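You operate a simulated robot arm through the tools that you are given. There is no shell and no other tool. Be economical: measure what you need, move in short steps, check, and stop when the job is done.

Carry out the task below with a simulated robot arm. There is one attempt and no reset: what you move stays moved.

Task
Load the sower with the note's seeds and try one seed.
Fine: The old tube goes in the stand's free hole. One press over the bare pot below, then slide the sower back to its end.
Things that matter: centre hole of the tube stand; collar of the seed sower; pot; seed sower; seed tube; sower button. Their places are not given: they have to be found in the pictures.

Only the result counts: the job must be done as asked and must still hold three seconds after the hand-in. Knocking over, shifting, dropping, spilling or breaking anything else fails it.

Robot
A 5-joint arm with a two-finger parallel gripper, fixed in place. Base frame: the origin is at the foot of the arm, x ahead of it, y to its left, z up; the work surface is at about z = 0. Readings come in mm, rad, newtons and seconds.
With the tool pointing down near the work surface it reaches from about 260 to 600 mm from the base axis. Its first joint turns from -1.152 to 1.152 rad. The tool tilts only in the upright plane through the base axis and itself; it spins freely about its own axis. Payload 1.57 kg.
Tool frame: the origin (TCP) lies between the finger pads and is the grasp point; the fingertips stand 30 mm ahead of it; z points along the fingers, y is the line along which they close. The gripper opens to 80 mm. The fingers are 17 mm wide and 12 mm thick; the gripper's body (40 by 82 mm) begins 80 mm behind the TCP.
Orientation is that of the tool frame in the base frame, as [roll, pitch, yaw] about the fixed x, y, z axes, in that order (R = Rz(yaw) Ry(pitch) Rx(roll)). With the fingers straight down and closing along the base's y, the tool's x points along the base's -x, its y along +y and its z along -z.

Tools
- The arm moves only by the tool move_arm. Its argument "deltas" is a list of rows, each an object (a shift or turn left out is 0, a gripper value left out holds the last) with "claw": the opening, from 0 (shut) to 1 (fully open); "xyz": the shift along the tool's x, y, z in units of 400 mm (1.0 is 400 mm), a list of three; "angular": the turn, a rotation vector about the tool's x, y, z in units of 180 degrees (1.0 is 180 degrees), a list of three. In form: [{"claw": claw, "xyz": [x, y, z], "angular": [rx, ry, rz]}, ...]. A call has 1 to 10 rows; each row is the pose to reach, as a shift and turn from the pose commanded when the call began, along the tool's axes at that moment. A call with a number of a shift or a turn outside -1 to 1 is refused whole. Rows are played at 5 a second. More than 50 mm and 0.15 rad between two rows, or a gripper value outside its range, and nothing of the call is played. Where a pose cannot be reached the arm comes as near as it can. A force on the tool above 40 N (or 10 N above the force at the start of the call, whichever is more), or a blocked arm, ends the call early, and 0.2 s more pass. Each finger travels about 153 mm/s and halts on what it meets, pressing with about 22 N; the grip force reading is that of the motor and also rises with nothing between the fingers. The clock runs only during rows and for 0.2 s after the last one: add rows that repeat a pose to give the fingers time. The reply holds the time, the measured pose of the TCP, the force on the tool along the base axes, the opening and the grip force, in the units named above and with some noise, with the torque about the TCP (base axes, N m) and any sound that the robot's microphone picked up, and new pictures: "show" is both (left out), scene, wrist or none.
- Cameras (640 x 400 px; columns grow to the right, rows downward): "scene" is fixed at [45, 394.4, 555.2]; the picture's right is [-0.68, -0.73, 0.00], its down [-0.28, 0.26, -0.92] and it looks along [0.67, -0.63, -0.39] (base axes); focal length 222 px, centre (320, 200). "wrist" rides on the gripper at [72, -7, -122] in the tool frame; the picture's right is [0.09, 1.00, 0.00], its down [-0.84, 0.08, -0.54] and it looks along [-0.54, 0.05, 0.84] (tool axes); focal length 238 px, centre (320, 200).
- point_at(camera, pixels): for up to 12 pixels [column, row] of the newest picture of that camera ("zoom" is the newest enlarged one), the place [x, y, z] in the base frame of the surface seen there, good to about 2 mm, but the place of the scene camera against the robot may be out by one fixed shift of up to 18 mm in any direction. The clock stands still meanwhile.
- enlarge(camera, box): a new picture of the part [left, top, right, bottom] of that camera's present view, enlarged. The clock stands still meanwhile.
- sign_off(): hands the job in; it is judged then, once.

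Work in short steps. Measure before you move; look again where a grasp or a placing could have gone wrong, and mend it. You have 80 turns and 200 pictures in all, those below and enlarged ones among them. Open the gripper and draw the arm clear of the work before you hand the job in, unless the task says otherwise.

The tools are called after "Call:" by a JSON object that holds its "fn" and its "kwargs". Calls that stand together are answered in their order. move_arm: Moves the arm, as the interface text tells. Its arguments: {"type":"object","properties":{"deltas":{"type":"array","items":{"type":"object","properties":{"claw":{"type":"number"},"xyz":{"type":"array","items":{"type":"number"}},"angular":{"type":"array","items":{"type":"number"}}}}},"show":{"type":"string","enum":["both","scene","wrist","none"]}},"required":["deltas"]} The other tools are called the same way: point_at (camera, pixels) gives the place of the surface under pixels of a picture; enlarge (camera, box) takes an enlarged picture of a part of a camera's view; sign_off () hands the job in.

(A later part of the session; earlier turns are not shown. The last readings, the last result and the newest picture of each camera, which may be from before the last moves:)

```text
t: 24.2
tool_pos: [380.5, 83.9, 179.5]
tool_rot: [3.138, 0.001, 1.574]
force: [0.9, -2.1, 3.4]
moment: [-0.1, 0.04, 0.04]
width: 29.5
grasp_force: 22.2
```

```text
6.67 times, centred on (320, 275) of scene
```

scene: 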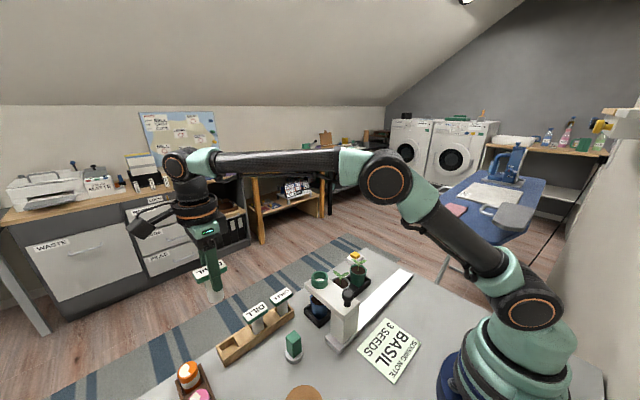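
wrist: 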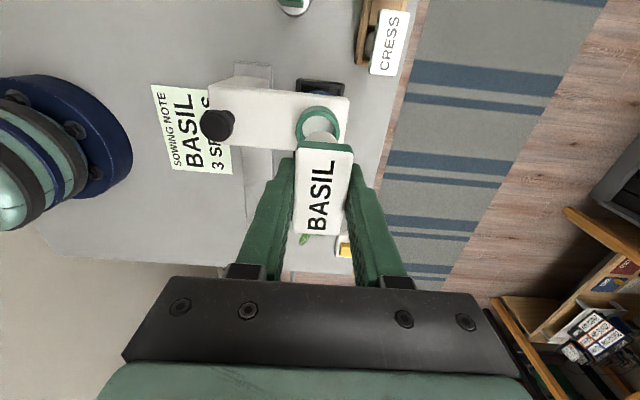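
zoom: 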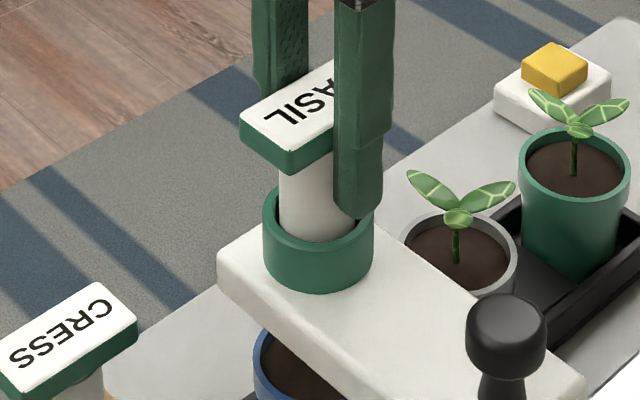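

Touching the floor (3.4 N). Release and rise.

Call:
{"fn": "move_arm", "kwargs": {"deltas": [{"claw": 0.6}, {"xyz": [0, 0, 0]}, {"xyz": [0, 0, -0.05]}, {"xyz": [0, 0, -0.14]}, {"xyz": [0, 0, -0.22]}, {"xyz": [0, 0, -0.22]}], "show": "both"}}

Call:
{"fn": "enlarge", "kwargs": {"camera": "scene", "box": [270, 240, 390, 350]}}

```text
t: 25.6
tool_pos: [379.0, 81.0, 267.1]
tool_rot: [-3.141, 0.0, 1.575]
force: [-0.1, 0.3, -0.4]
moment: [-0.02, 0.02, 0.01]
width: 48.1
grasp_force: 0.0
```

scene: 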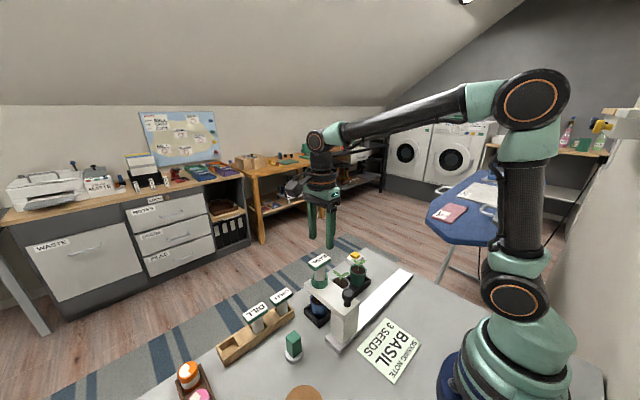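
wrist: 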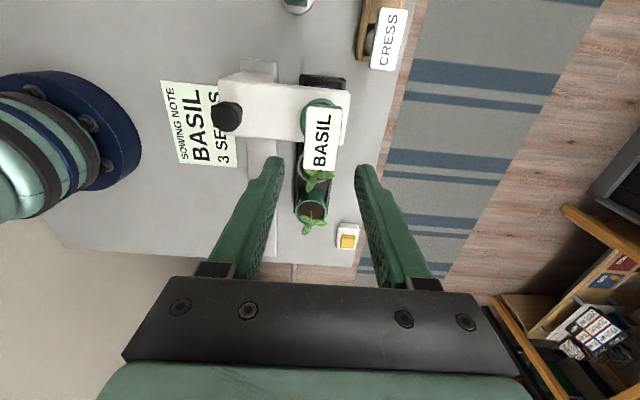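

```text
3.64 times, centred on (330, 295) of scene
```

zoom: 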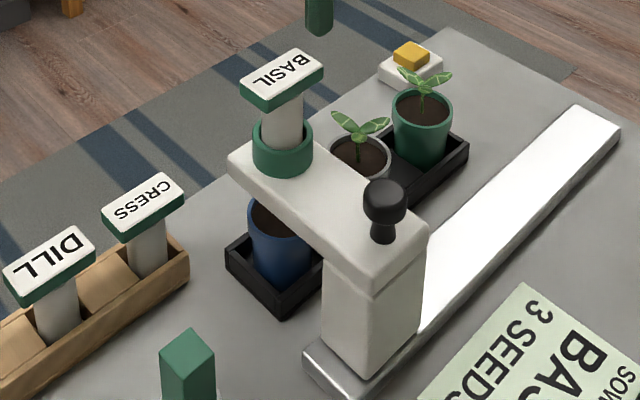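

BASIL is seated in the collar and the sower hasn't shifted. Measure the black button for the press.

Call:
{"fn": "enlarge", "kwargs": {"camera": "wrist", "box": [190, 80, 290, 160]}}

Call:
{"fn": "point_at", "kwargs": {"camera": "wrist", "pixels": [[227, 118], [215, 118], [240, 118], [227, 105], [227, 128], [306, 110], [332, 110], [308, 140], [335, 140], [319, 174], [312, 222]]}}

```text
5.00 times, centred on (240, 120) of wrist
```

zoom: 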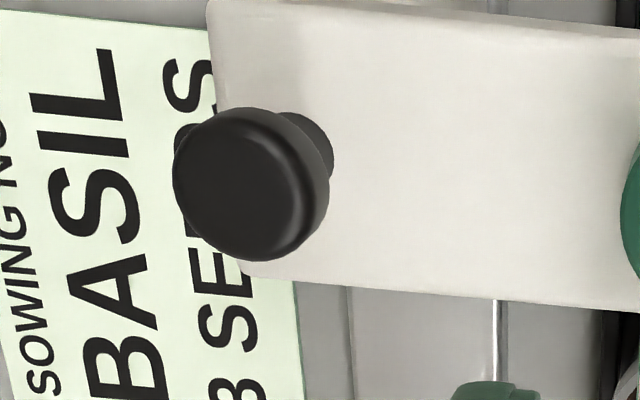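

```text
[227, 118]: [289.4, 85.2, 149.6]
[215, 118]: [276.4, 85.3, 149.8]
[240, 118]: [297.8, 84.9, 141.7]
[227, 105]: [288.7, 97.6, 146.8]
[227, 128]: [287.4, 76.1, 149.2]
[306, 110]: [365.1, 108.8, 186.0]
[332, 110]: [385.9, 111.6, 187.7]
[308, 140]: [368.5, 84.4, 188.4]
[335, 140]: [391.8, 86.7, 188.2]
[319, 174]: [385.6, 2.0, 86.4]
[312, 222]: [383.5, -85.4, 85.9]
```

Button centre is (285,85), top z≈150. Move above it with the fingers shut.

Call:
{"fn": "move_arm", "kwargs": {"deltas": [{"claw": 0, "xyz": [0.005, -0.08, 0]}, {"xyz": [0.01, -0.16, 0]}, {"xyz": [0.01, -0.235, 0.05]}, {"xyz": [0.01, -0.235, 0.13]}, {"xyz": [0.01, -0.235, 0.17]}, {"xyz": [0.01, -0.235, 0.17]}], "show": "both"}}

```text
t: 27.0
tool_pos: [282.7, 89.0, 198.4]
tool_rot: [3.141, 0.001, 1.575]
force: [-0.3, -0.2, 0.0]
moment: [-0.02, -0.04, -0.03]
width: 0.0
grasp_force: 21.6
```

scene: 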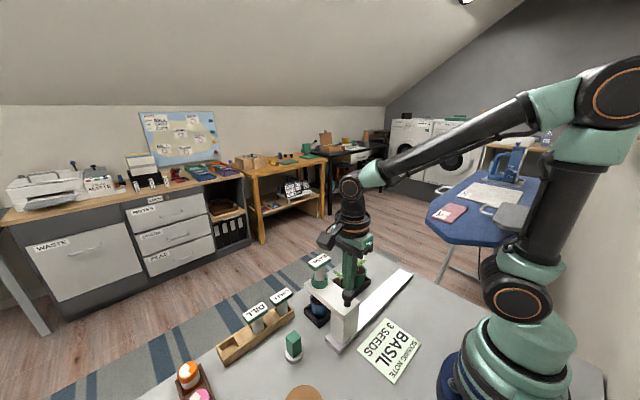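
wrist: 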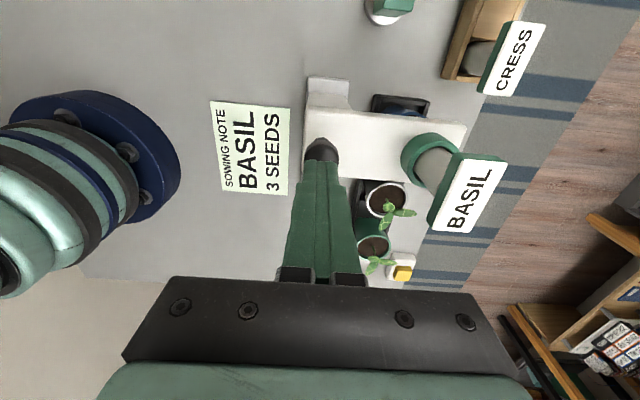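

Slightly off in y; correct to (285,85) and come to just above the button.

Call:
{"fn": "move_arm", "kwargs": {"deltas": [{"xyz": [-0.008, 0.005, 0.0]}, {"xyz": [-0.008, 0.005, 0.028]}, {"xyz": [-0.008, 0.005, 0.028]}], "show": "wrist"}}

Call:
{"fn": "enlarge", "kwargs": {"camera": "scene", "box": [310, 240, 390, 320]}}

```text
t: 27.8
tool_pos: [285.9, 82.7, 185.5]
tool_rot: [-3.139, 0.0, 1.574]
force: [0.4, -0.6, -0.5]
moment: [0.02, -0.03, -0.01]
width: 0.0
grasp_force: 21.3
```

wrist: 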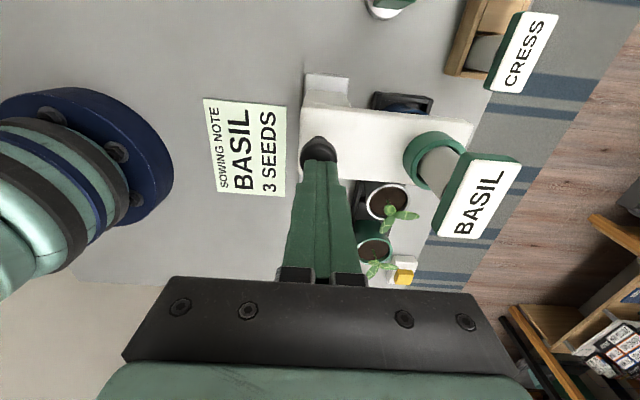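

```text
5.00 times, centred on (350, 280) of scene
```

zoom: 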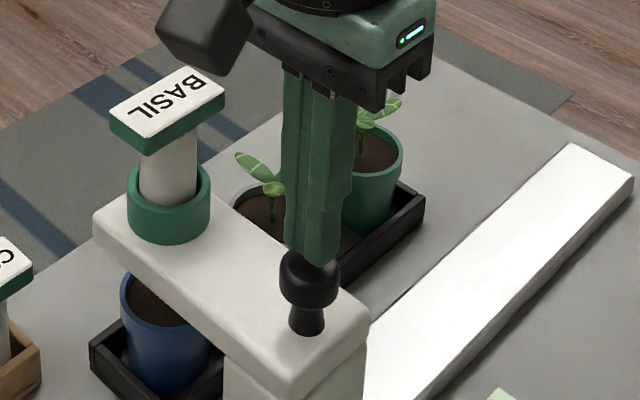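

The fingers are centred over the button. Press down in small steps, watching force and sound.

Call:
{"fn": "move_arm", "kwargs": {"deltas": [{"xyz": [0, 0, 0.01]}, {"xyz": [0, 0, 0.015]}, {"xyz": [0, 0, 0.02]}, {"xyz": [0, 0, 0.025]}], "show": "none"}}

```text
t: 28.7
tool_pos: [285.4, 84.4, 181.5]
tool_rot: [-3.141, 0.0, 1.573]
force: [-1.7, -0.4, 4.5]
moment: [-0.01, 0.04, -0.01]
width: 0.0
grasp_force: 21.3
stopped in row 4: the force on the tool passed its limit at 49 N (the readings are from after the stop); the commanded pose is now the measured one
```

Force peaked at 49 N with no click and the tip is only at ~151. Look at the button and pot before doing anything else.

Call:
{"fn": "enlarge", "kwargs": {"camera": "scene", "box": [310, 240, 390, 320]}}

Call:
{"fn": "enlarge", "kwargs": {"camera": "wrist", "box": [290, 60, 450, 180]}}

Call:
{"fn": "enlarge", "kwargs": {"camera": "scene", "box": [295, 285, 335, 325]}}

```text
5.00 times, centred on (350, 280) of scene
```

zoom: 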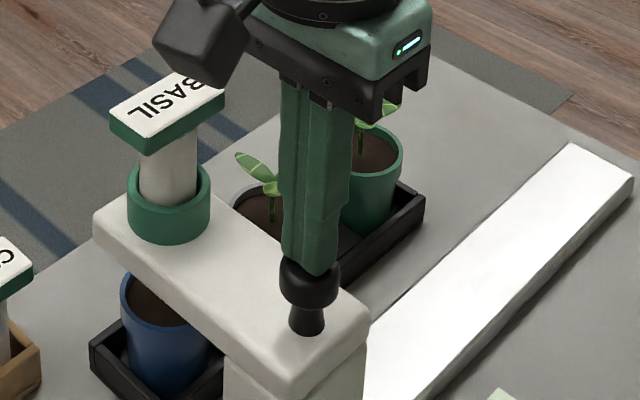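

```text
3.33 times, centred on (370, 120) of wrist
```

zoom: 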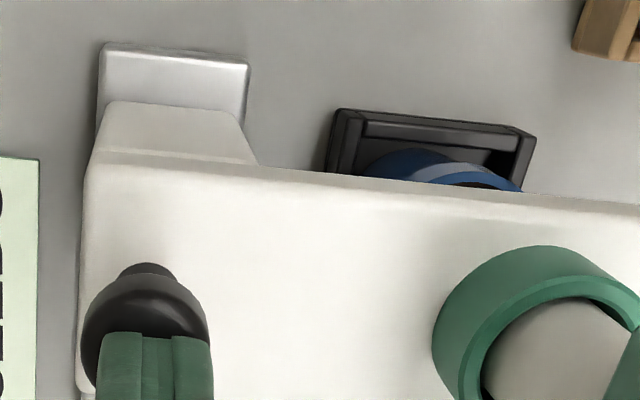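

```text
10.00 times, centred on (315, 305) of scene
```

zoom: 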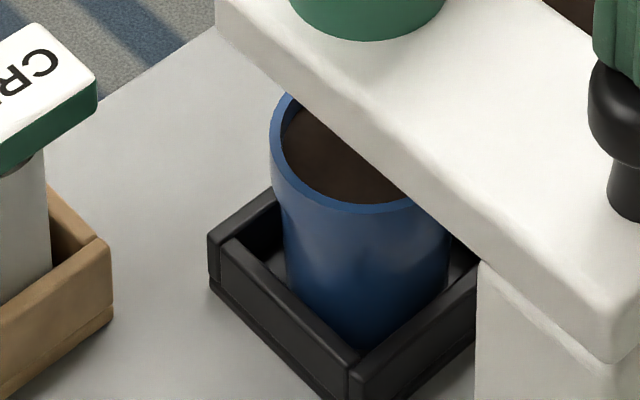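

The black knob didn't move under 49 N, so it may be a handle rather than the button, or a stiff one. I'll rise and look at the sower's other faces (−x and −y sides) before pressing again.

Call:
{"fn": "move_arm", "kwargs": {"deltas": [{"xyz": [0, 0, -0.1], "angular": [0, 0, 0]}, {"xyz": [0, 0, -0.2], "angular": [0, 0, -0.04]}, {"xyz": [-0.03, 0.03, -0.275], "angular": [0, 0, -0.085]}, {"xyz": [-0.06, 0.05, -0.275], "angular": [0, 0, -0.13]}, {"xyz": [-0.1, 0.08, -0.275], "angular": [0, 0, -0.175]}, {"xyz": [-0.15, 0.1125, -0.275], "angular": [0, 0, -0.22]}, {"xyz": [-0.18, 0.1125, -0.275], "angular": [0, 0, -0.265]}, {"xyz": [-0.21, 0.1125, -0.275], "angular": [0, 0, -0.31]}, {"xyz": [-0.25, 0.1125, -0.275], "angular": [0, 0, -0.355]}, {"xyz": [-0.3, 0.1125, -0.275], "angular": [0, 0, -0.4]}], "show": "both"}}

```text
t: 30.9
tool_pos: [334.2, -37.0, 290.2]
tool_rot: [3.141, -0.001, 2.833]
force: [-0.2, 0.0, -0.1]
moment: [0.0, 0.0, -0.01]
width: 0.0
grasp_force: 21.3
```

scene: 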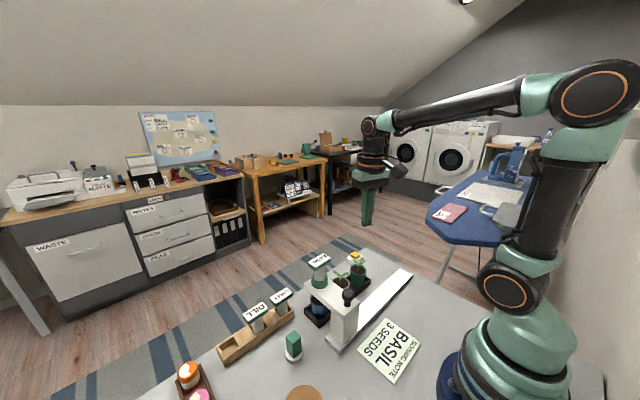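
wrist: 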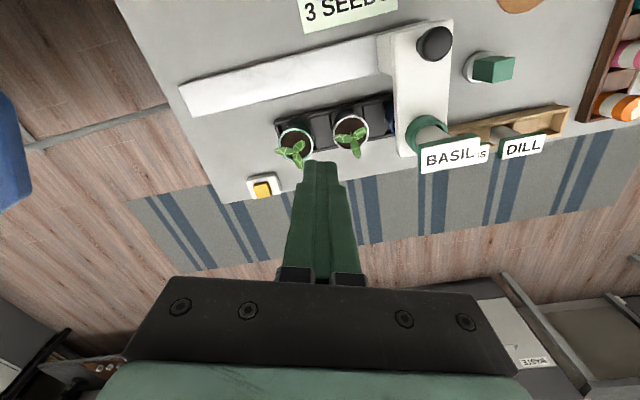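

Continue rotating to view the sower's −y face from lower.

Call:
{"fn": "move_arm", "kwargs": {"deltas": [{"xyz": [-0.009, -0.022, 0.015], "angular": [0, 0, -0.046]}, {"xyz": [-0.017, -0.044, 0.03], "angular": [0, 0, -0.092]}, {"xyz": [-0.026, -0.066, 0.05], "angular": [0, 0, -0.138]}, {"xyz": [-0.034, -0.088, 0.07], "angular": [0, 0, -0.184]}, {"xyz": [-0.043, -0.11, 0.09], "angular": [0, 0, -0.23]}, {"xyz": [-0.052, -0.132, 0.12], "angular": [0, 0, -0.276]}, {"xyz": [-0.06, -0.154, 0.15], "angular": [0, 0, -0.322]}, {"xyz": [-0.069, -0.176, 0.18], "angular": [0, 0, -0.368]}, {"xyz": [-0.078, -0.198, 0.21], "angular": [0, 0, -0.414]}, {"xyz": [-0.085, -0.217, 0.23], "angular": [0, 0, -0.46]}], "show": "wrist"}}

Call:
{"fn": "enlarge", "kwargs": {"camera": "wrist", "box": [300, 0, 620, 200]}}

```text
t: 33.1
tool_pos: [338.1, -128.4, 199.0]
tool_rot: [3.14, 0.001, -2.006]
force: [-0.3, -0.4, 0.6]
moment: [-0.03, 0.0, -0.01]
width: 0.0
grasp_force: 21.2
```

wrist: 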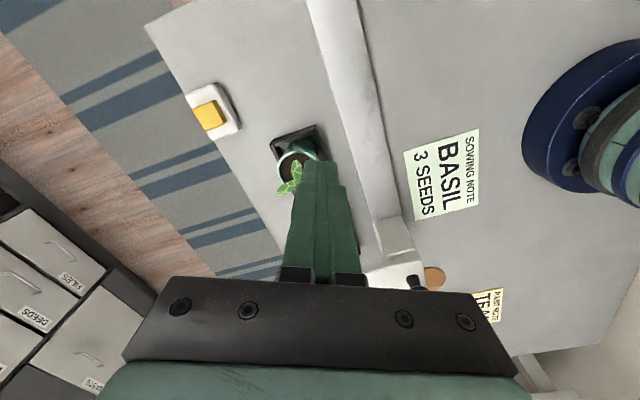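

```text
2.00 times, centred on (460, 100) of wrist
```

zoom: 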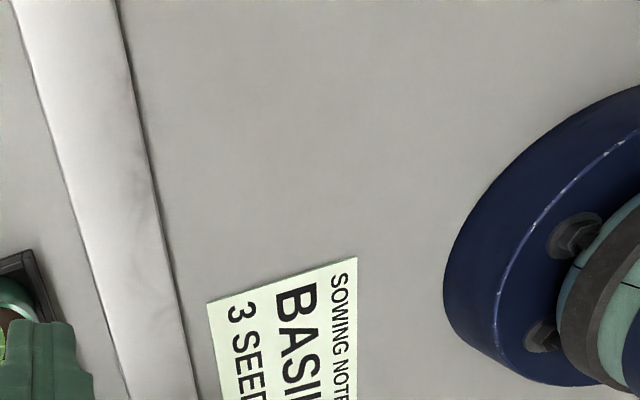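

Plain so far, but too steep. Move farther to −y for a shallower view of the sower.

Call:
{"fn": "move_arm", "kwargs": {"deltas": [{"xyz": [0.08, -0.037, 0.0], "angular": [0, 0, -0.035]}, {"xyz": [0.16, -0.074, 0.0], "angular": [0, 0, -0.07]}, {"xyz": [0.24, -0.111, 0.05], "angular": [0, 0, -0.105]}, {"xyz": [0.3175, -0.148, 0.1], "angular": [0, 0, -0.138]}, {"xyz": [0.3175, -0.148, 0.15], "angular": [0, 0, -0.138]}], "show": "wrist"}}

Call:
{"fn": "enlarge", "kwargs": {"camera": "wrist", "box": [240, 100, 460, 290]}}

```text
t: 34.3
tool_pos: [336.9, -269.8, 138.1]
tool_rot: [3.141, 0.0, -1.572]
force: [-0.4, 0.4, -0.6]
moment: [0.0, 0.0, -0.01]
width: 0.0
grasp_force: 21.5
```

wrist: 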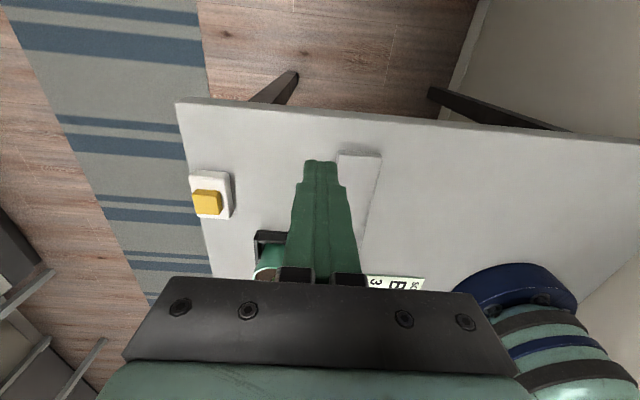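

```text
2.11 times, centred on (350, 195) of wrist
```

zoom: 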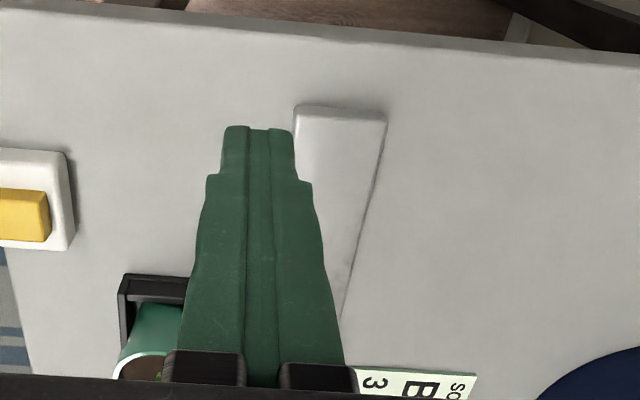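

The camera's geometry doesn't allow a shallower side view, but no other button shows on any face, so the black plunger must be it. I'll compare its released height with the earlier picture and measure the head's underside.

Call:
{"fn": "enlarge", "kwargs": {"camera": "scene", "box": [310, 240, 390, 320]}}

Call:
{"fn": "point_at", "kwargs": {"camera": "zoom", "pixels": [[150, 250], [150, 285], [155, 300], [220, 330], [225, 345], [308, 270], [308, 255], [308, 300], [306, 325], [250, 168], [370, 105], [275, 205]]}}

```text
5.00 times, centred on (350, 280) of scene
```

zoom: 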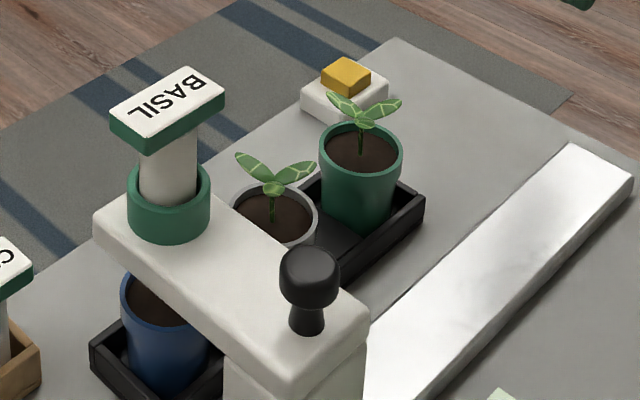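

```text
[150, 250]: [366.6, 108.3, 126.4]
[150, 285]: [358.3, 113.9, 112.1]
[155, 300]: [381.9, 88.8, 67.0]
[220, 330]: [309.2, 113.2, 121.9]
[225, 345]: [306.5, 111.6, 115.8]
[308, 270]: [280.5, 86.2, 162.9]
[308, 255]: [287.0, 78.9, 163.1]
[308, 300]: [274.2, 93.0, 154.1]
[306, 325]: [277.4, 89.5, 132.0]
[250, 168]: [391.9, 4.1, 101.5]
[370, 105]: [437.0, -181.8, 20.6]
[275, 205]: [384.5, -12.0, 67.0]
```

The head underside is at z≈98, and the leaves reach about 90. Look closely at the visible soil of the blue pot for a seed.

Call:
{"fn": "enlarge", "kwargs": {"camera": "scene", "box": [308, 288, 328, 308]}}

```text
16.00 times, centred on (318, 298) of scene
```

zoom: 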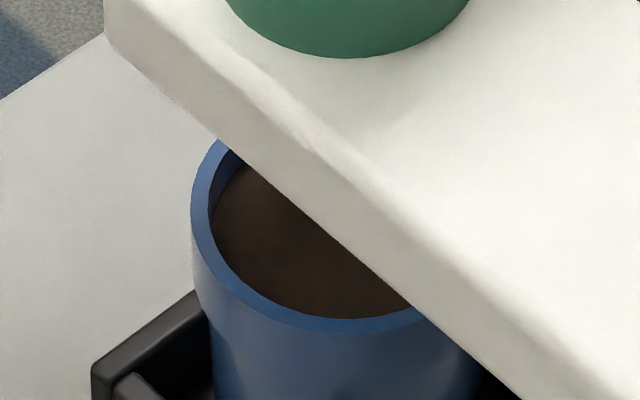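

No seed in the visible part, but the centre is hidden. I'll go round to the +y side at a low angle, which can see under the head to the pot centre.

Call:
{"fn": "move_arm", "kwargs": {"deltas": [{"xyz": [0, 0, -0.12], "angular": [0, 0, 0]}, {"xyz": [0, 0, -0.24], "angular": [0, 0, 0.046]}, {"xyz": [0, 0, -0.36], "angular": [0, 0, 0.092]}, {"xyz": [-0.1, -0.017, -0.36], "angular": [0, 0, 0.138]}, {"xyz": [-0.2, -0.034, -0.36], "angular": [0, 0, 0.184]}, {"xyz": [-0.3, -0.051, -0.36], "angular": [0, 0, 0.23]}, {"xyz": [-0.4, -0.068, -0.36], "angular": [0, 0, 0.276]}, {"xyz": [-0.5, -0.085, -0.36], "angular": [0, 0, 0.322]}, {"xyz": [-0.6, -0.1, -0.36], "angular": [0, 0, 0.368]}, {"xyz": [-0.7, -0.12, -0.36], "angular": [0, 0, 0.414]}], "show": "none"}}

```text
t: 36.5
tool_pos: [386.5, 11.2, 282.5]
tool_rot: [-3.141, -0.001, -2.875]
force: [-0.6, -0.4, -0.3]
moment: [-0.04, 0.01, -0.02]
width: 0.0
grasp_force: 21.4
```

Call:
{"fn": "move_arm", "kwargs": {"deltas": [{"claw": 0.6, "xyz": [-0.02, 0.072, 0], "angular": [0, 0, 0.046]}, {"xyz": [-0.04, 0.144, 0], "angular": [0, 0, 0.092]}, {"xyz": [-0.059, 0.216, 0], "angular": [0, 0, 0.138]}, {"xyz": [-0.078, 0.288, 0], "angular": [0, 0, 0.184]}, {"xyz": [-0.098, 0.36, 0], "angular": [0, 0, 0.23]}, {"xyz": [-0.117, 0.432, 0], "angular": [0, 0, 0.276]}, {"xyz": [-0.137, 0.504, 0], "angular": [0, 0, 0.322]}, {"xyz": [-0.137, 0.504, 0.05], "angular": [0, 0, 0.368]}, {"xyz": [-0.137, 0.504, 0.15], "angular": [0, 0, 0.414]}, {"xyz": [-0.137, 0.504, 0.22], "angular": [0, 0, 0.46]}], "show": "wrist"}}

```text
t: 38.7
tool_pos: [388.2, 221.4, 196.1]
tool_rot: [-3.14, 0.0, 1.962]
force: [-0.4, -0.5, 0.4]
moment: [0.01, 0.01, -0.05]
width: 48.0
grasp_force: 0.1
```

wrist: 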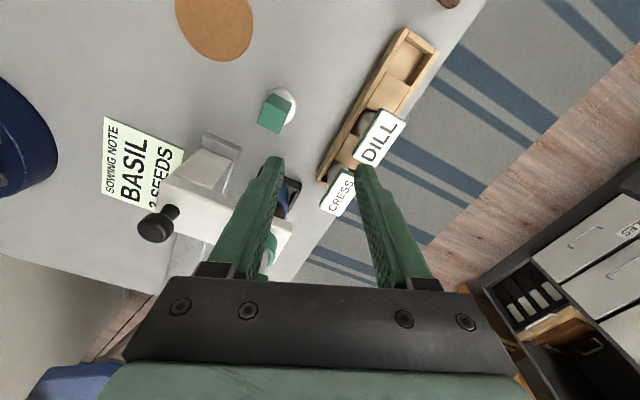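

Check the green block's height before going lower.

Call:
{"fn": "point_at", "kwargs": {"camera": "wrist", "pixels": [[273, 112], [283, 98], [292, 183], [290, 200]]}}

Call:
{"fn": "move_arm", "kwargs": {"deltas": [{"xyz": [0, 0, 0.04], "angular": [0, 0, 0.045]}, {"xyz": [0, 0, 0.08], "angular": [0, 0, 0.09]}, {"xyz": [0, 0, 0.12], "angular": [0, 0, 0.125]}, {"xyz": [0, 0, 0.12], "angular": [0, 0, 0.125]}], "show": "wrist"}}

Call:
{"fn": "enlarge", "kwargs": {"camera": "wrist", "box": [280, 180, 360, 280]}}

```text
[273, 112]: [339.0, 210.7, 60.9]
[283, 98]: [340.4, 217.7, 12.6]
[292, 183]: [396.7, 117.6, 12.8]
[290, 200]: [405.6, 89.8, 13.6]
```

```text
t: 39.7
tool_pos: [389.9, 221.1, 147.2]
tool_rot: [3.142, 0.0, 1.57]
force: [0.0, -0.5, 0.4]
moment: [-0.04, -0.01, 0.0]
width: 47.9
grasp_force: 0.0
```

wrist: 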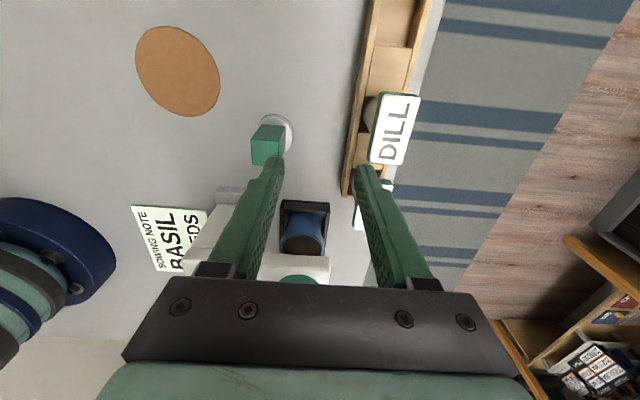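

```text
4.00 times, centred on (320, 230) of wrist
```

zoom: 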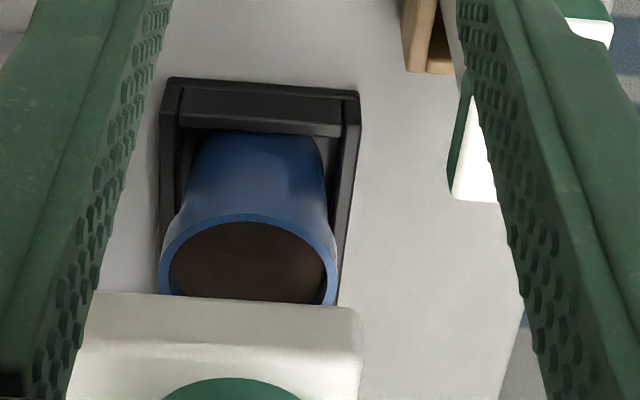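

The pot's soil centre is visible and has no seed, so the first push didn't register. Go back above the button and press quasi-statically.

Call:
{"fn": "move_arm", "kwargs": {"deltas": [{"claw": 0, "xyz": [0, 0, -0.12]}, {"xyz": [0, 0, -0.24]}, {"xyz": [-0.07, -0.054, -0.24]}, {"xyz": [-0.14, -0.11, -0.24]}, {"xyz": [-0.21, -0.165, -0.24]}, {"xyz": [-0.28, -0.22, -0.24]}, {"xyz": [-0.34, -0.2635, -0.24]}, {"xyz": [-0.34, -0.2635, -0.16]}, {"xyz": [-0.34, -0.2635, -0.105]}, {"xyz": [-0.34, -0.2635, -0.105]}], "show": "none"}}

Call:
{"fn": "enlarge", "kwargs": {"camera": "scene", "box": [310, 240, 390, 320]}}

```text
t: 41.9
tool_pos: [281.3, 84.8, 188.2]
tool_rot: [-3.141, 0.001, 1.571]
force: [0.1, -0.2, -0.3]
moment: [0.01, 0.02, 0.0]
width: 0.0
grasp_force: 21.7
```

```text
5.00 times, centred on (350, 280) of scene
```

zoom: 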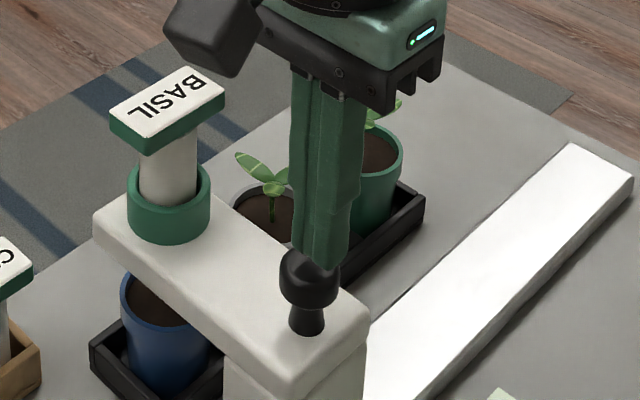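

Shift +3.5 mm in x and step down finely to contact.

Call:
{"fn": "move_arm", "kwargs": {"deltas": [{"xyz": [0, 0.008, 0.01]}, {"xyz": [0, 0.008, 0.0175]}, {"xyz": [0, 0.008, 0.02]}, {"xyz": [0, 0.008, 0.02125]}, {"xyz": [0, 0.008, 0.0225]}, {"xyz": [0, 0.008, 0.0225]}], "show": "none"}}

```text
t: 43.2
tool_pos: [286.3, 82.6, 180.7]
tool_rot: [3.141, -0.001, 1.57]
force: [-2.2, 0.5, 4.5]
moment: [0.01, 0.04, -0.04]
width: 0.0
grasp_force: 21.2
stopped in row 6: the force on the tool passed its limit at 42 N (the readings are from after the stop); the commanded pose is now the measured one
```

The knob is rigid: 42 N after about 1 mm of travel, so it's the slide handle, not the button. The head's +x end face hasn't been seen yet; I'll rise and look from +x.

Call:
{"fn": "move_arm", "kwargs": {"deltas": [{"xyz": [0, 0, -0.1]}, {"xyz": [0, 0.05, -0.2], "angular": [0, 0, 0.046]}, {"xyz": [0, 0.12, -0.25], "angular": [0, 0, 0.092]}, {"xyz": [0, 0.2, -0.25], "angular": [0, 0, 0.138]}, {"xyz": [0, 0.28, -0.25], "angular": [0, 0, 0.184]}, {"xyz": [0, 0.36, -0.25], "angular": [0, 0, 0.23]}, {"xyz": [0, 0.44, -0.25], "angular": [0, 0, 0.276]}, {"xyz": [0, 0.48, -0.25], "angular": [0, 0, 0.322]}, {"xyz": [0, 0.48, -0.25], "angular": [0, 0, 0.368]}, {"xyz": [0, 0.48, -0.25], "angular": [0, 0, 0.414]}], "show": "wrist"}}

```text
t: 45.5
tool_pos: [479.7, 69.8, 281.4]
tool_rot: [3.14, -0.002, 0.274]
force: [0.5, -0.3, 0.2]
moment: [-0.03, 0.0, 0.02]
width: 0.4
grasp_force: 21.1
out of reach, approached as far as the arm can: row 10
```

wrist: 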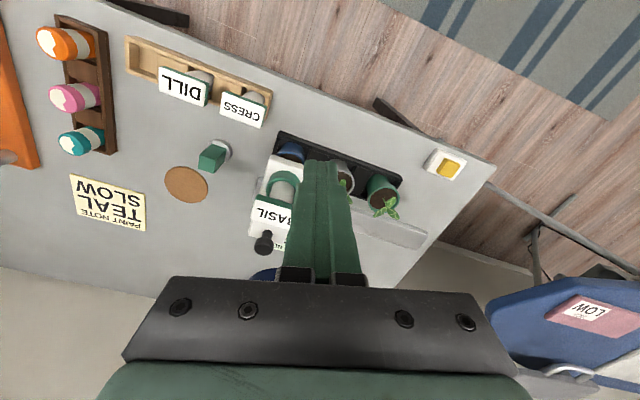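

Call:
{"fn": "enlarge", "kwargs": {"camera": "wrist", "box": [240, 120, 400, 260]}}

Call:
{"fn": "enlarge", "kwargs": {"camera": "wrist", "box": [410, 130, 490, 190]}}

Call:
{"fn": "enlarge", "kwargs": {"camera": "scene", "box": [340, 242, 370, 272]}}

```text
2.86 times, centred on (320, 190) of wrist
```

zoom: 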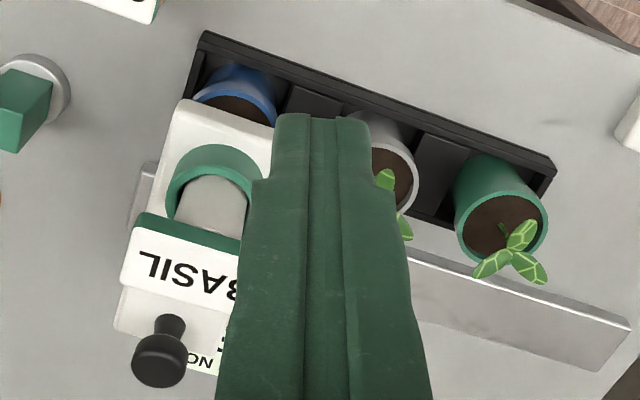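

```text
6.67 times, centred on (450, 160) of wrist
```

zoom: 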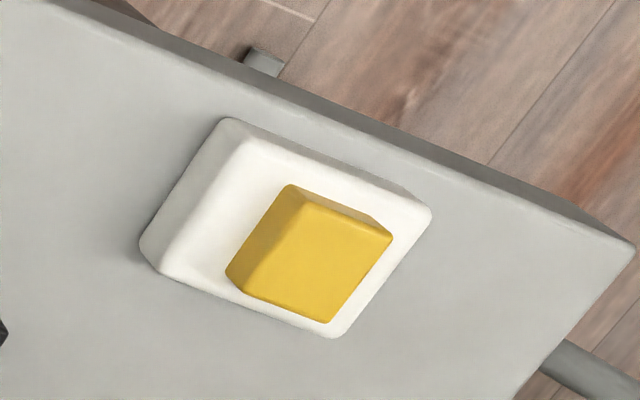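

```text
13.33 times, centred on (355, 257) of scene
```

zoom: 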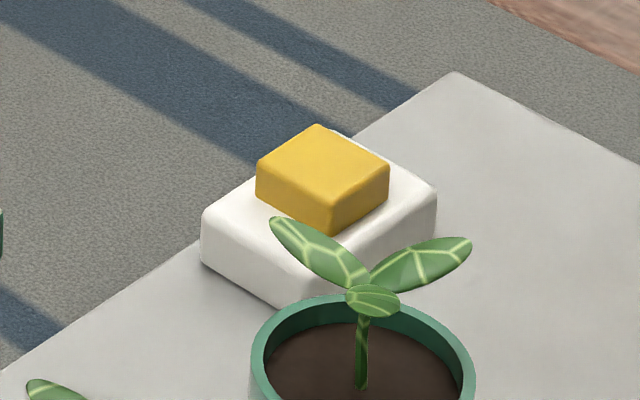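

The yellow cap on the white box looks like a push-button. The green block on a steel base is the other candidate; I'll zoom on it.

Call:
{"fn": "enlarge", "kwargs": {"camera": "scene", "box": [275, 320, 315, 370]}}

Call:
{"fn": "enlarge", "kwargs": {"camera": "wrist", "box": [180, 120, 260, 190]}}

Call:
{"fn": "point_at", "kwargs": {"camera": "wrist", "pixels": [[449, 168], [443, 171], [457, 168], [449, 158], [432, 163], [452, 180], [462, 160], [440, 150]]}}

```text
8.00 times, centred on (295, 345) of scene
```

zoom: 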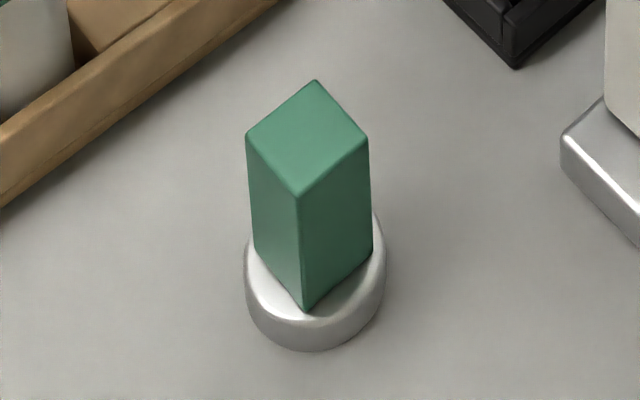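

```text
5.71 times, centred on (220, 155) of wrist
```

zoom: 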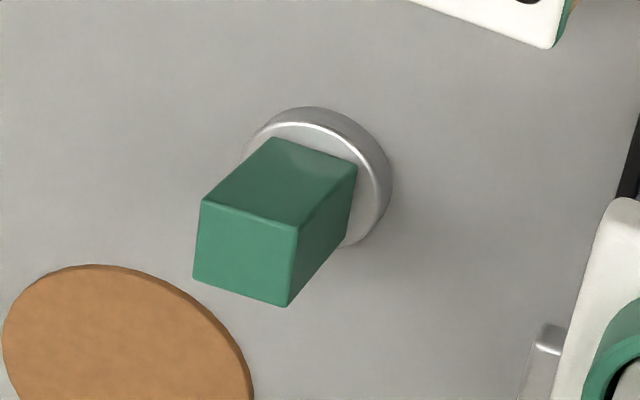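

```text
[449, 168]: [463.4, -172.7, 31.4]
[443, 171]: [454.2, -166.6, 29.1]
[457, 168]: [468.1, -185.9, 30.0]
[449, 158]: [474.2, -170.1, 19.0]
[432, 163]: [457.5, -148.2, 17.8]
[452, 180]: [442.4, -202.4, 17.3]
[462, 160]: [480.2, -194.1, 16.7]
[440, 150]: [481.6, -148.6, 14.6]
```

The yellow cap (top z≈31, centre ≈(461,−173)) is a clear push-button, so it's the sower's. Move above it, backing off the spin.

Call:
{"fn": "move_arm", "kwargs": {"deltas": [{"xyz": [-0.03, 0.08, 0], "angular": [0, 0, -0.04]}, {"xyz": [-0.06, 0.163, 0], "angular": [0, 0, -0.08]}, {"xyz": [-0.09, 0.245, 0], "angular": [0, 0, -0.12]}, {"xyz": [-0.12, 0.327, 0.03], "angular": [0, 0, -0.16]}, {"xyz": [-0.15, 0.41, 0.06], "angular": [0, 0, -0.2]}, {"xyz": [-0.18, 0.49, 0.09], "angular": [0, 0, -0.24]}, {"xyz": [-0.21, 0.572, 0.12], "angular": [0, 0, -0.28]}, {"xyz": [-0.21, 0.572, 0.24], "angular": [0, 0, -0.32]}, {"xyz": [-0.21, 0.572, 0.36], "angular": [0, 0, -0.36]}, {"xyz": [-0.21, 0.572, 0.44], "angular": [0, 0, -0.4]}], "show": "both"}}

```text
t: 47.6
tool_pos: [461.1, -172.5, 103.8]
tool_rot: [3.141, -0.002, 1.53]
force: [-0.3, -0.3, -0.3]
moment: [0.01, -0.01, -0.01]
width: 0.0
grasp_force: 21.3
```

scene: 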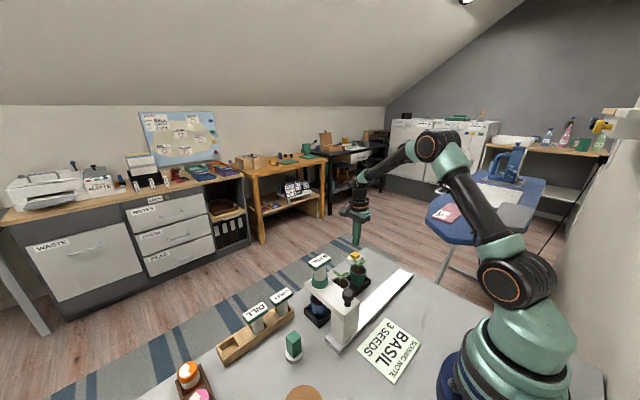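
wrist: 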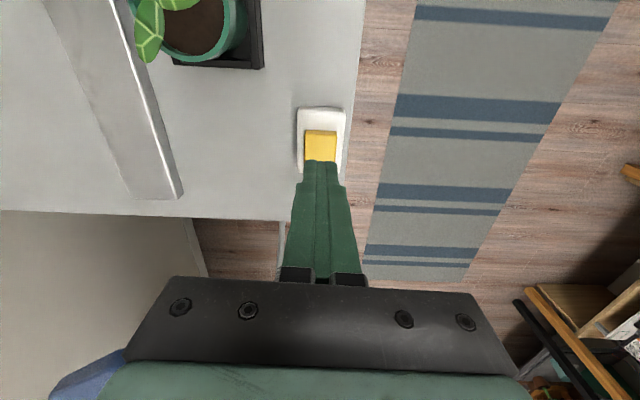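

The fingertips are over the yellow button. Approach to just above it, then press in small steps and release in the same call if it stays soft.

Call:
{"fn": "move_arm", "kwargs": {"deltas": [{"xyz": [0, 0, 0.05]}, {"xyz": [0, 0, 0.096]}, {"xyz": [0, 0, 0.096]}], "show": "none"}}

Call:
{"fn": "enlarge", "kwargs": {"camera": "scene", "box": [330, 230, 380, 280]}}

Call:
{"fn": "enlarge", "kwargs": {"camera": "wrist", "box": [270, 70, 370, 190]}}

```text
t: 48.5
tool_pos: [460.5, -171.4, 65.7]
tool_rot: [3.141, -0.001, 1.527]
force: [-0.1, -0.6, -0.1]
moment: [0.0, 0.0, -0.01]
width: 0.2
grasp_force: 21.3
```

```text
8.00 times, centred on (355, 255) of scene
```

zoom: 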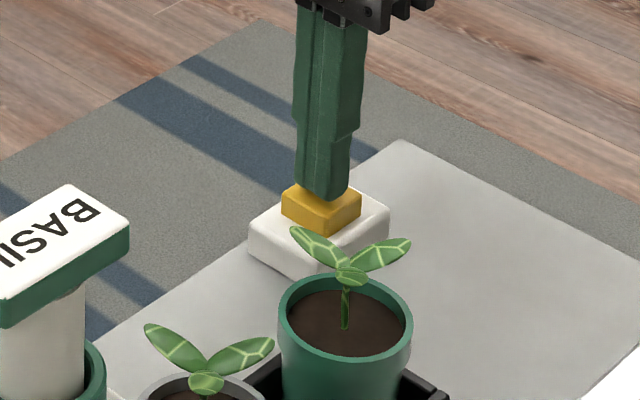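

```text
3.33 times, centred on (320, 130) of wrist
```

zoom: 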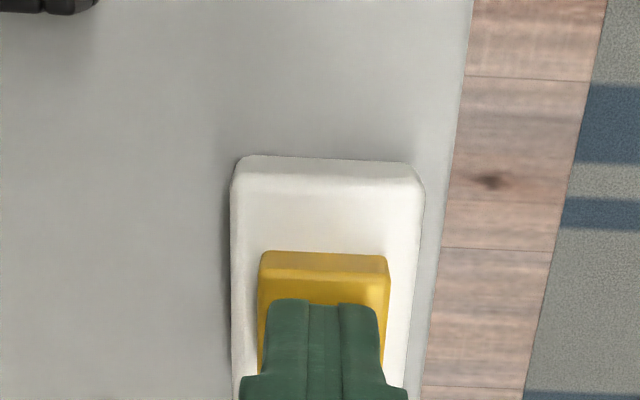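

Well aligned. Press gradually.

Call:
{"fn": "move_arm", "kwargs": {"deltas": [{"xyz": [0, 0, 0.0075]}, {"xyz": [0, 0, 0.0115]}, {"xyz": [0, 0, 0.0145]}, {"xyz": [0, 0, 0.0175]}, {"xyz": [0, 0, 0.0175]}], "show": "none"}}

```text
t: 49.6
tool_pos: [459.1, -172.0, 59.0]
tool_rot: [3.14, 0.0, 1.528]
force: [-0.5, -1.6, 1.7]
moment: [-0.07, 0.0, 0.0]
width: 0.0
grasp_force: 21.5
heard: click
```

A click with only 1.7 N: that's the button. Rise straight off it and look at the pot.

Call:
{"fn": "move_arm", "kwargs": {"deltas": [{"xyz": [0, 0, -0.05]}, {"xyz": [0, 0, -0.15]}, {"xyz": [0, 0, -0.27]}, {"xyz": [0, 0, -0.39]}, {"xyz": [0, 0, -0.5]}], "show": "both"}}

Call:
{"fn": "enlarge", "kwargs": {"camera": "scene", "box": [290, 250, 370, 330]}}

```text
t: 50.9
tool_pos: [458.7, -173.5, 259.4]
tool_rot: [3.14, 0.0, 1.527]
force: [0.4, -1.2, 0.7]
moment: [0.02, 0.0, 0.02]
width: 0.0
grasp_force: 21.4
```

scene: 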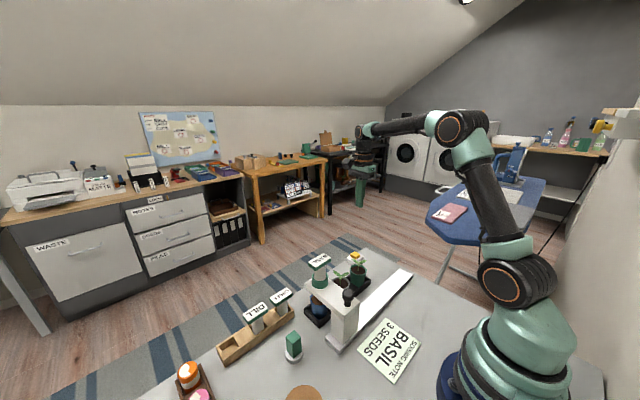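
wrist: 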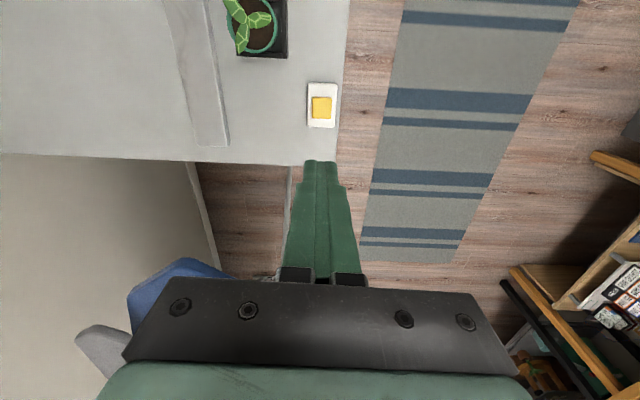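

```text
5.00 times, centred on (330, 290) of scene
```

zoom: 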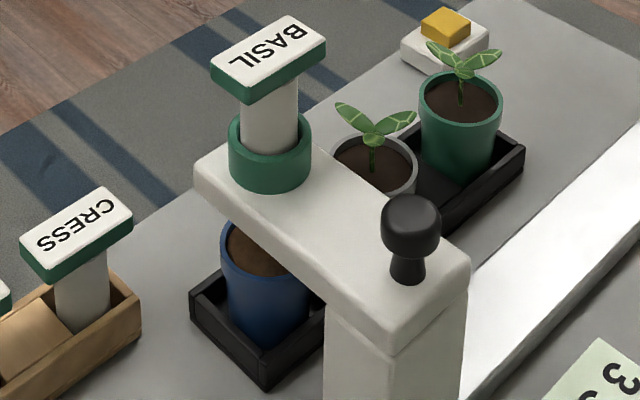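

The soil in the blue pot has turned lighter, so the seed was sown. Now the slide: first go beside the knob on its −y side to test whether the sower can still move towards +y.

Call:
{"fn": "move_arm", "kwargs": {"deltas": [{"xyz": [0.07, -0.06, 0]}, {"xyz": [0.14, -0.12, 0]}, {"xyz": [0.21, -0.18, 0]}, {"xyz": [0.28, -0.24, 0]}, {"xyz": [0.35, -0.3, 0]}, {"xyz": [0.42, -0.36, 0]}, {"xyz": [0.49, -0.42, 0]}, {"xyz": [0.538, -0.459, 0.05]}, {"xyz": [0.538, -0.459, 0.15]}, {"xyz": [0.538, -0.459, 0.2]}], "show": "wrist"}}

Call:
{"fn": "enlarge", "kwargs": {"camera": "scene", "box": [300, 230, 400, 330]}}

```text
t: 53.0
tool_pos: [285.3, 50.2, 177.1]
tool_rot: [3.14, 0.0, 1.527]
force: [-1.1, 0.6, 0.3]
moment: [0.0, 0.0, 0.03]
width: 0.0
grasp_force: 21.4
```

wrist: 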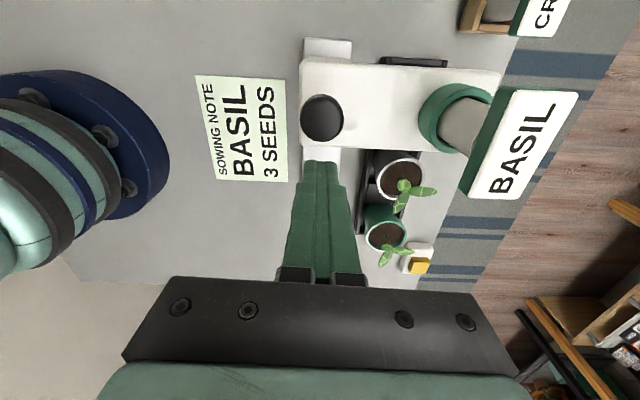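

```text
4.00 times, centred on (350, 280) of scene
```

zoom: 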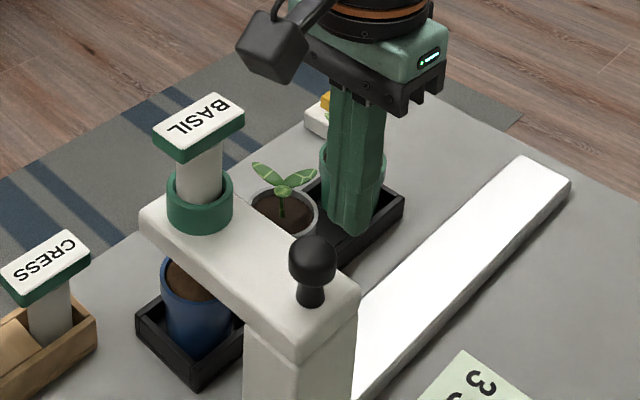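

Lower beside the knob (TCP z≈152) and push gently towards +y.

Call:
{"fn": "move_arm", "kwargs": {"deltas": [{"xyz": [-0.005, 0, 0.03]}, {"xyz": [-0.005, 0, 0.0625]}, {"xyz": [0.01, 0, 0.0625]}, {"xyz": [0.02, 0, 0.0625]}, {"xyz": [0.025, 0, 0.0625]}, {"xyz": [0.03, 0, 0.0625]}, {"xyz": [0.035, 0, 0.0625]}, {"xyz": [0.04, 0, 0.0625]}], "show": "wrist"}}

Call:
{"fn": "enlarge", "kwargs": {"camera": "scene", "box": [300, 230, 400, 330]}}

```text
t: 54.7
tool_pos: [285.4, 63.1, 153.0]
tool_rot: [-3.14, -0.001, 1.521]
force: [1.6, -6.6, -0.5]
moment: [-0.06, 0.01, -0.01]
width: 0.1
grasp_force: 21.7
stopped in row 8: the force on the tool passed its limit at 48 N (the readings are from after the stop); the commanded pose is now the measured one
```

wrist: 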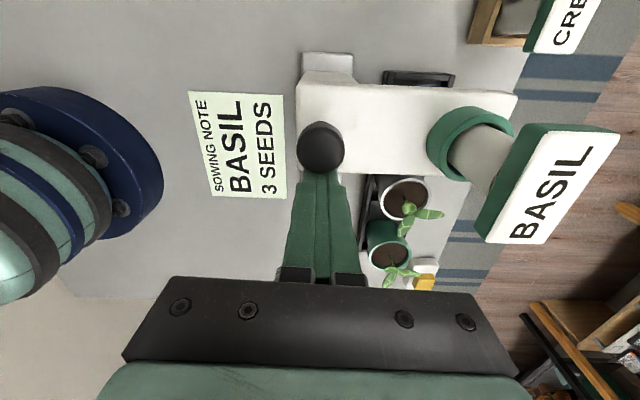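

```text
4.00 times, centred on (350, 280) of scene
```

zoom: 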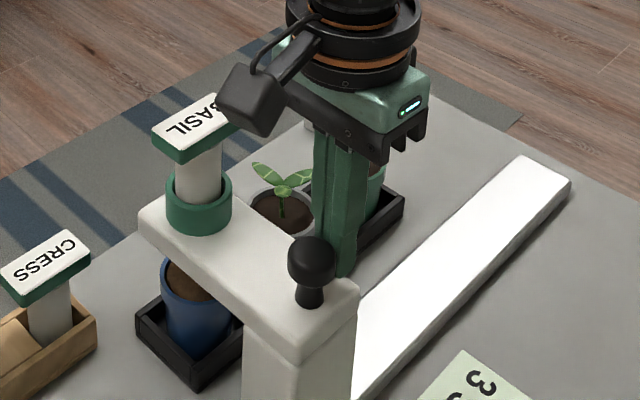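

48 N without movement: the sower is against its +y stop, where it began over the pot. The rail's long free stretch lies at −y, beyond the pots, so its parking end is there. I'll grip the knob along x to slide it in a controlled way.

Call:
{"fn": "move_arm", "kwargs": {"deltas": [{"xyz": [-0.015, 0, 0]}, {"claw": 0.65, "xyz": [-0.015, 0, -0.1]}, {"xyz": [0.055, 0, -0.1]}, {"xyz": [0.055, 0, -0.1]}, {"xyz": [0.055, 0, -0.03]}, {"xyz": [0.055, 0, 0.006]}, {"xyz": [0.055, 0, 0.006]}], "show": "wrist"}}

```text
t: 56.3
tool_pos: [287.2, 84.2, 149.3]
tool_rot: [-3.14, 0.001, 1.521]
force: [0.0, 0.7, -0.3]
moment: [0.0, 0.04, 0.0]
width: 52.1
grasp_force: 0.2
```

wrist: 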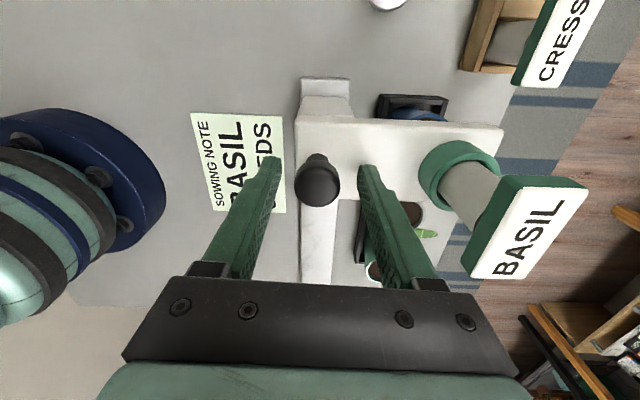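

The knob is between the fingers. Close on it and try a 30 mm slide towards −y.

Call:
{"fn": "move_arm", "kwargs": {"deltas": [{"claw": 0, "xyz": [0, 0, 0]}, {"xyz": [0, 0, 0]}, {"xyz": [0, 0, 0]}], "show": "none"}}

Call:
{"fn": "move_arm", "kwargs": {"deltas": [{"xyz": [-0.01, -0.0005, 0]}, {"xyz": [-0.025, -0.00125, 0]}, {"xyz": [-0.045, -0.002, 0]}, {"xyz": [-0.065, -0.003, 0]}, {"xyz": [-0.075, -0.004, 0]}], "show": "both"}}

```text
t: 57.1
tool_pos: [285.8, 84.4, 148.6]
tool_rot: [-3.133, 0.001, 1.521]
force: [-19.0, -0.3, 7.0]
moment: [0.21, -0.18, -0.03]
width: 27.6
grasp_force: 38.4
```

```text
t: 58.3
tool_pos: [285.6, 56.6, 151.0]
tool_rot: [3.139, 0.0, 1.521]
force: [9.7, 1.1, -33.8]
moment: [-0.09, 0.07, -0.05]
width: 27.5
grasp_force: 37.9
```

scene: 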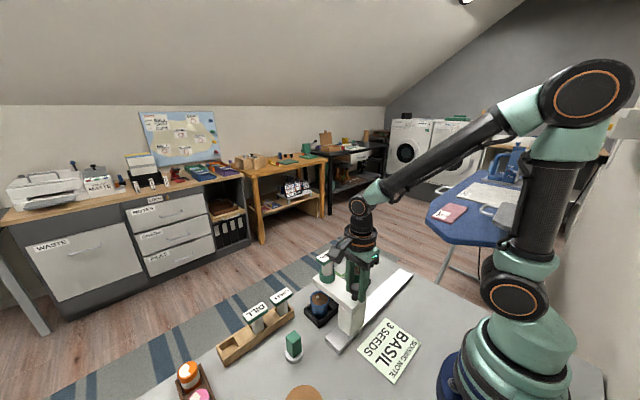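
wrist: 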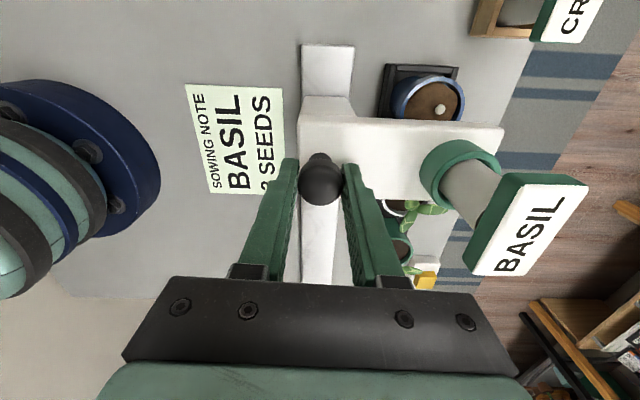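

It slides, and the pot at (438,105) shows exactly one seed. The grip causes some vertical strain, so I'll release and push from the +y side instead.

Call:
{"fn": "move_arm", "kwargs": {"deltas": [{"claw": 0.65, "xyz": [0, 0, 0]}, {"xyz": [0, 0, 0]}, {"xyz": [0, 0, -0.1]}, {"claw": 0, "xyz": [0.045, 0.002, -0.1]}, {"xyz": [0.085, 0.004, -0.1]}, {"xyz": [0.085, 0.004, -0.05]}, {"xyz": [0.085, 0.004, 0.0]}, {"xyz": [0.085, 0.004, 0.0]}], "show": "wrist"}}

Call:
{"fn": "enlarge", "kwargs": {"camera": "wrist", "box": [270, 30, 490, 200]}}

```text
t: 60.1
tool_pos: [287.0, 88.2, 149.8]
tool_rot: [-3.14, 0.001, 1.519]
force: [0.9, -0.6, 0.4]
moment: [0.02, 0.0, 0.02]
width: 0.0
grasp_force: 21.3
```

wrist: 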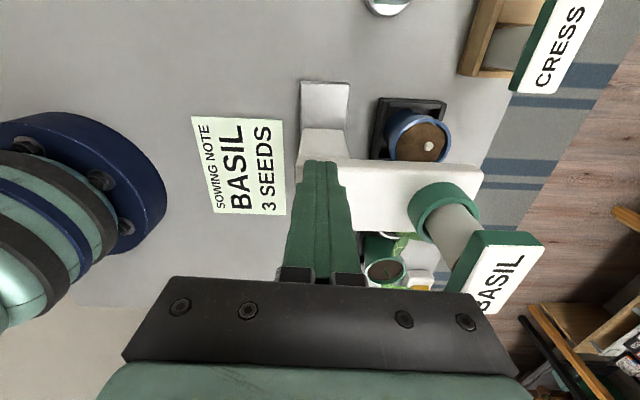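

```text
2.35 times, centred on (380, 115) of wrist
```

zoom: 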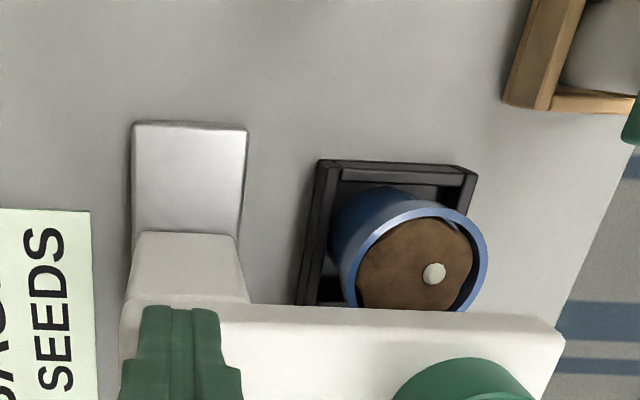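

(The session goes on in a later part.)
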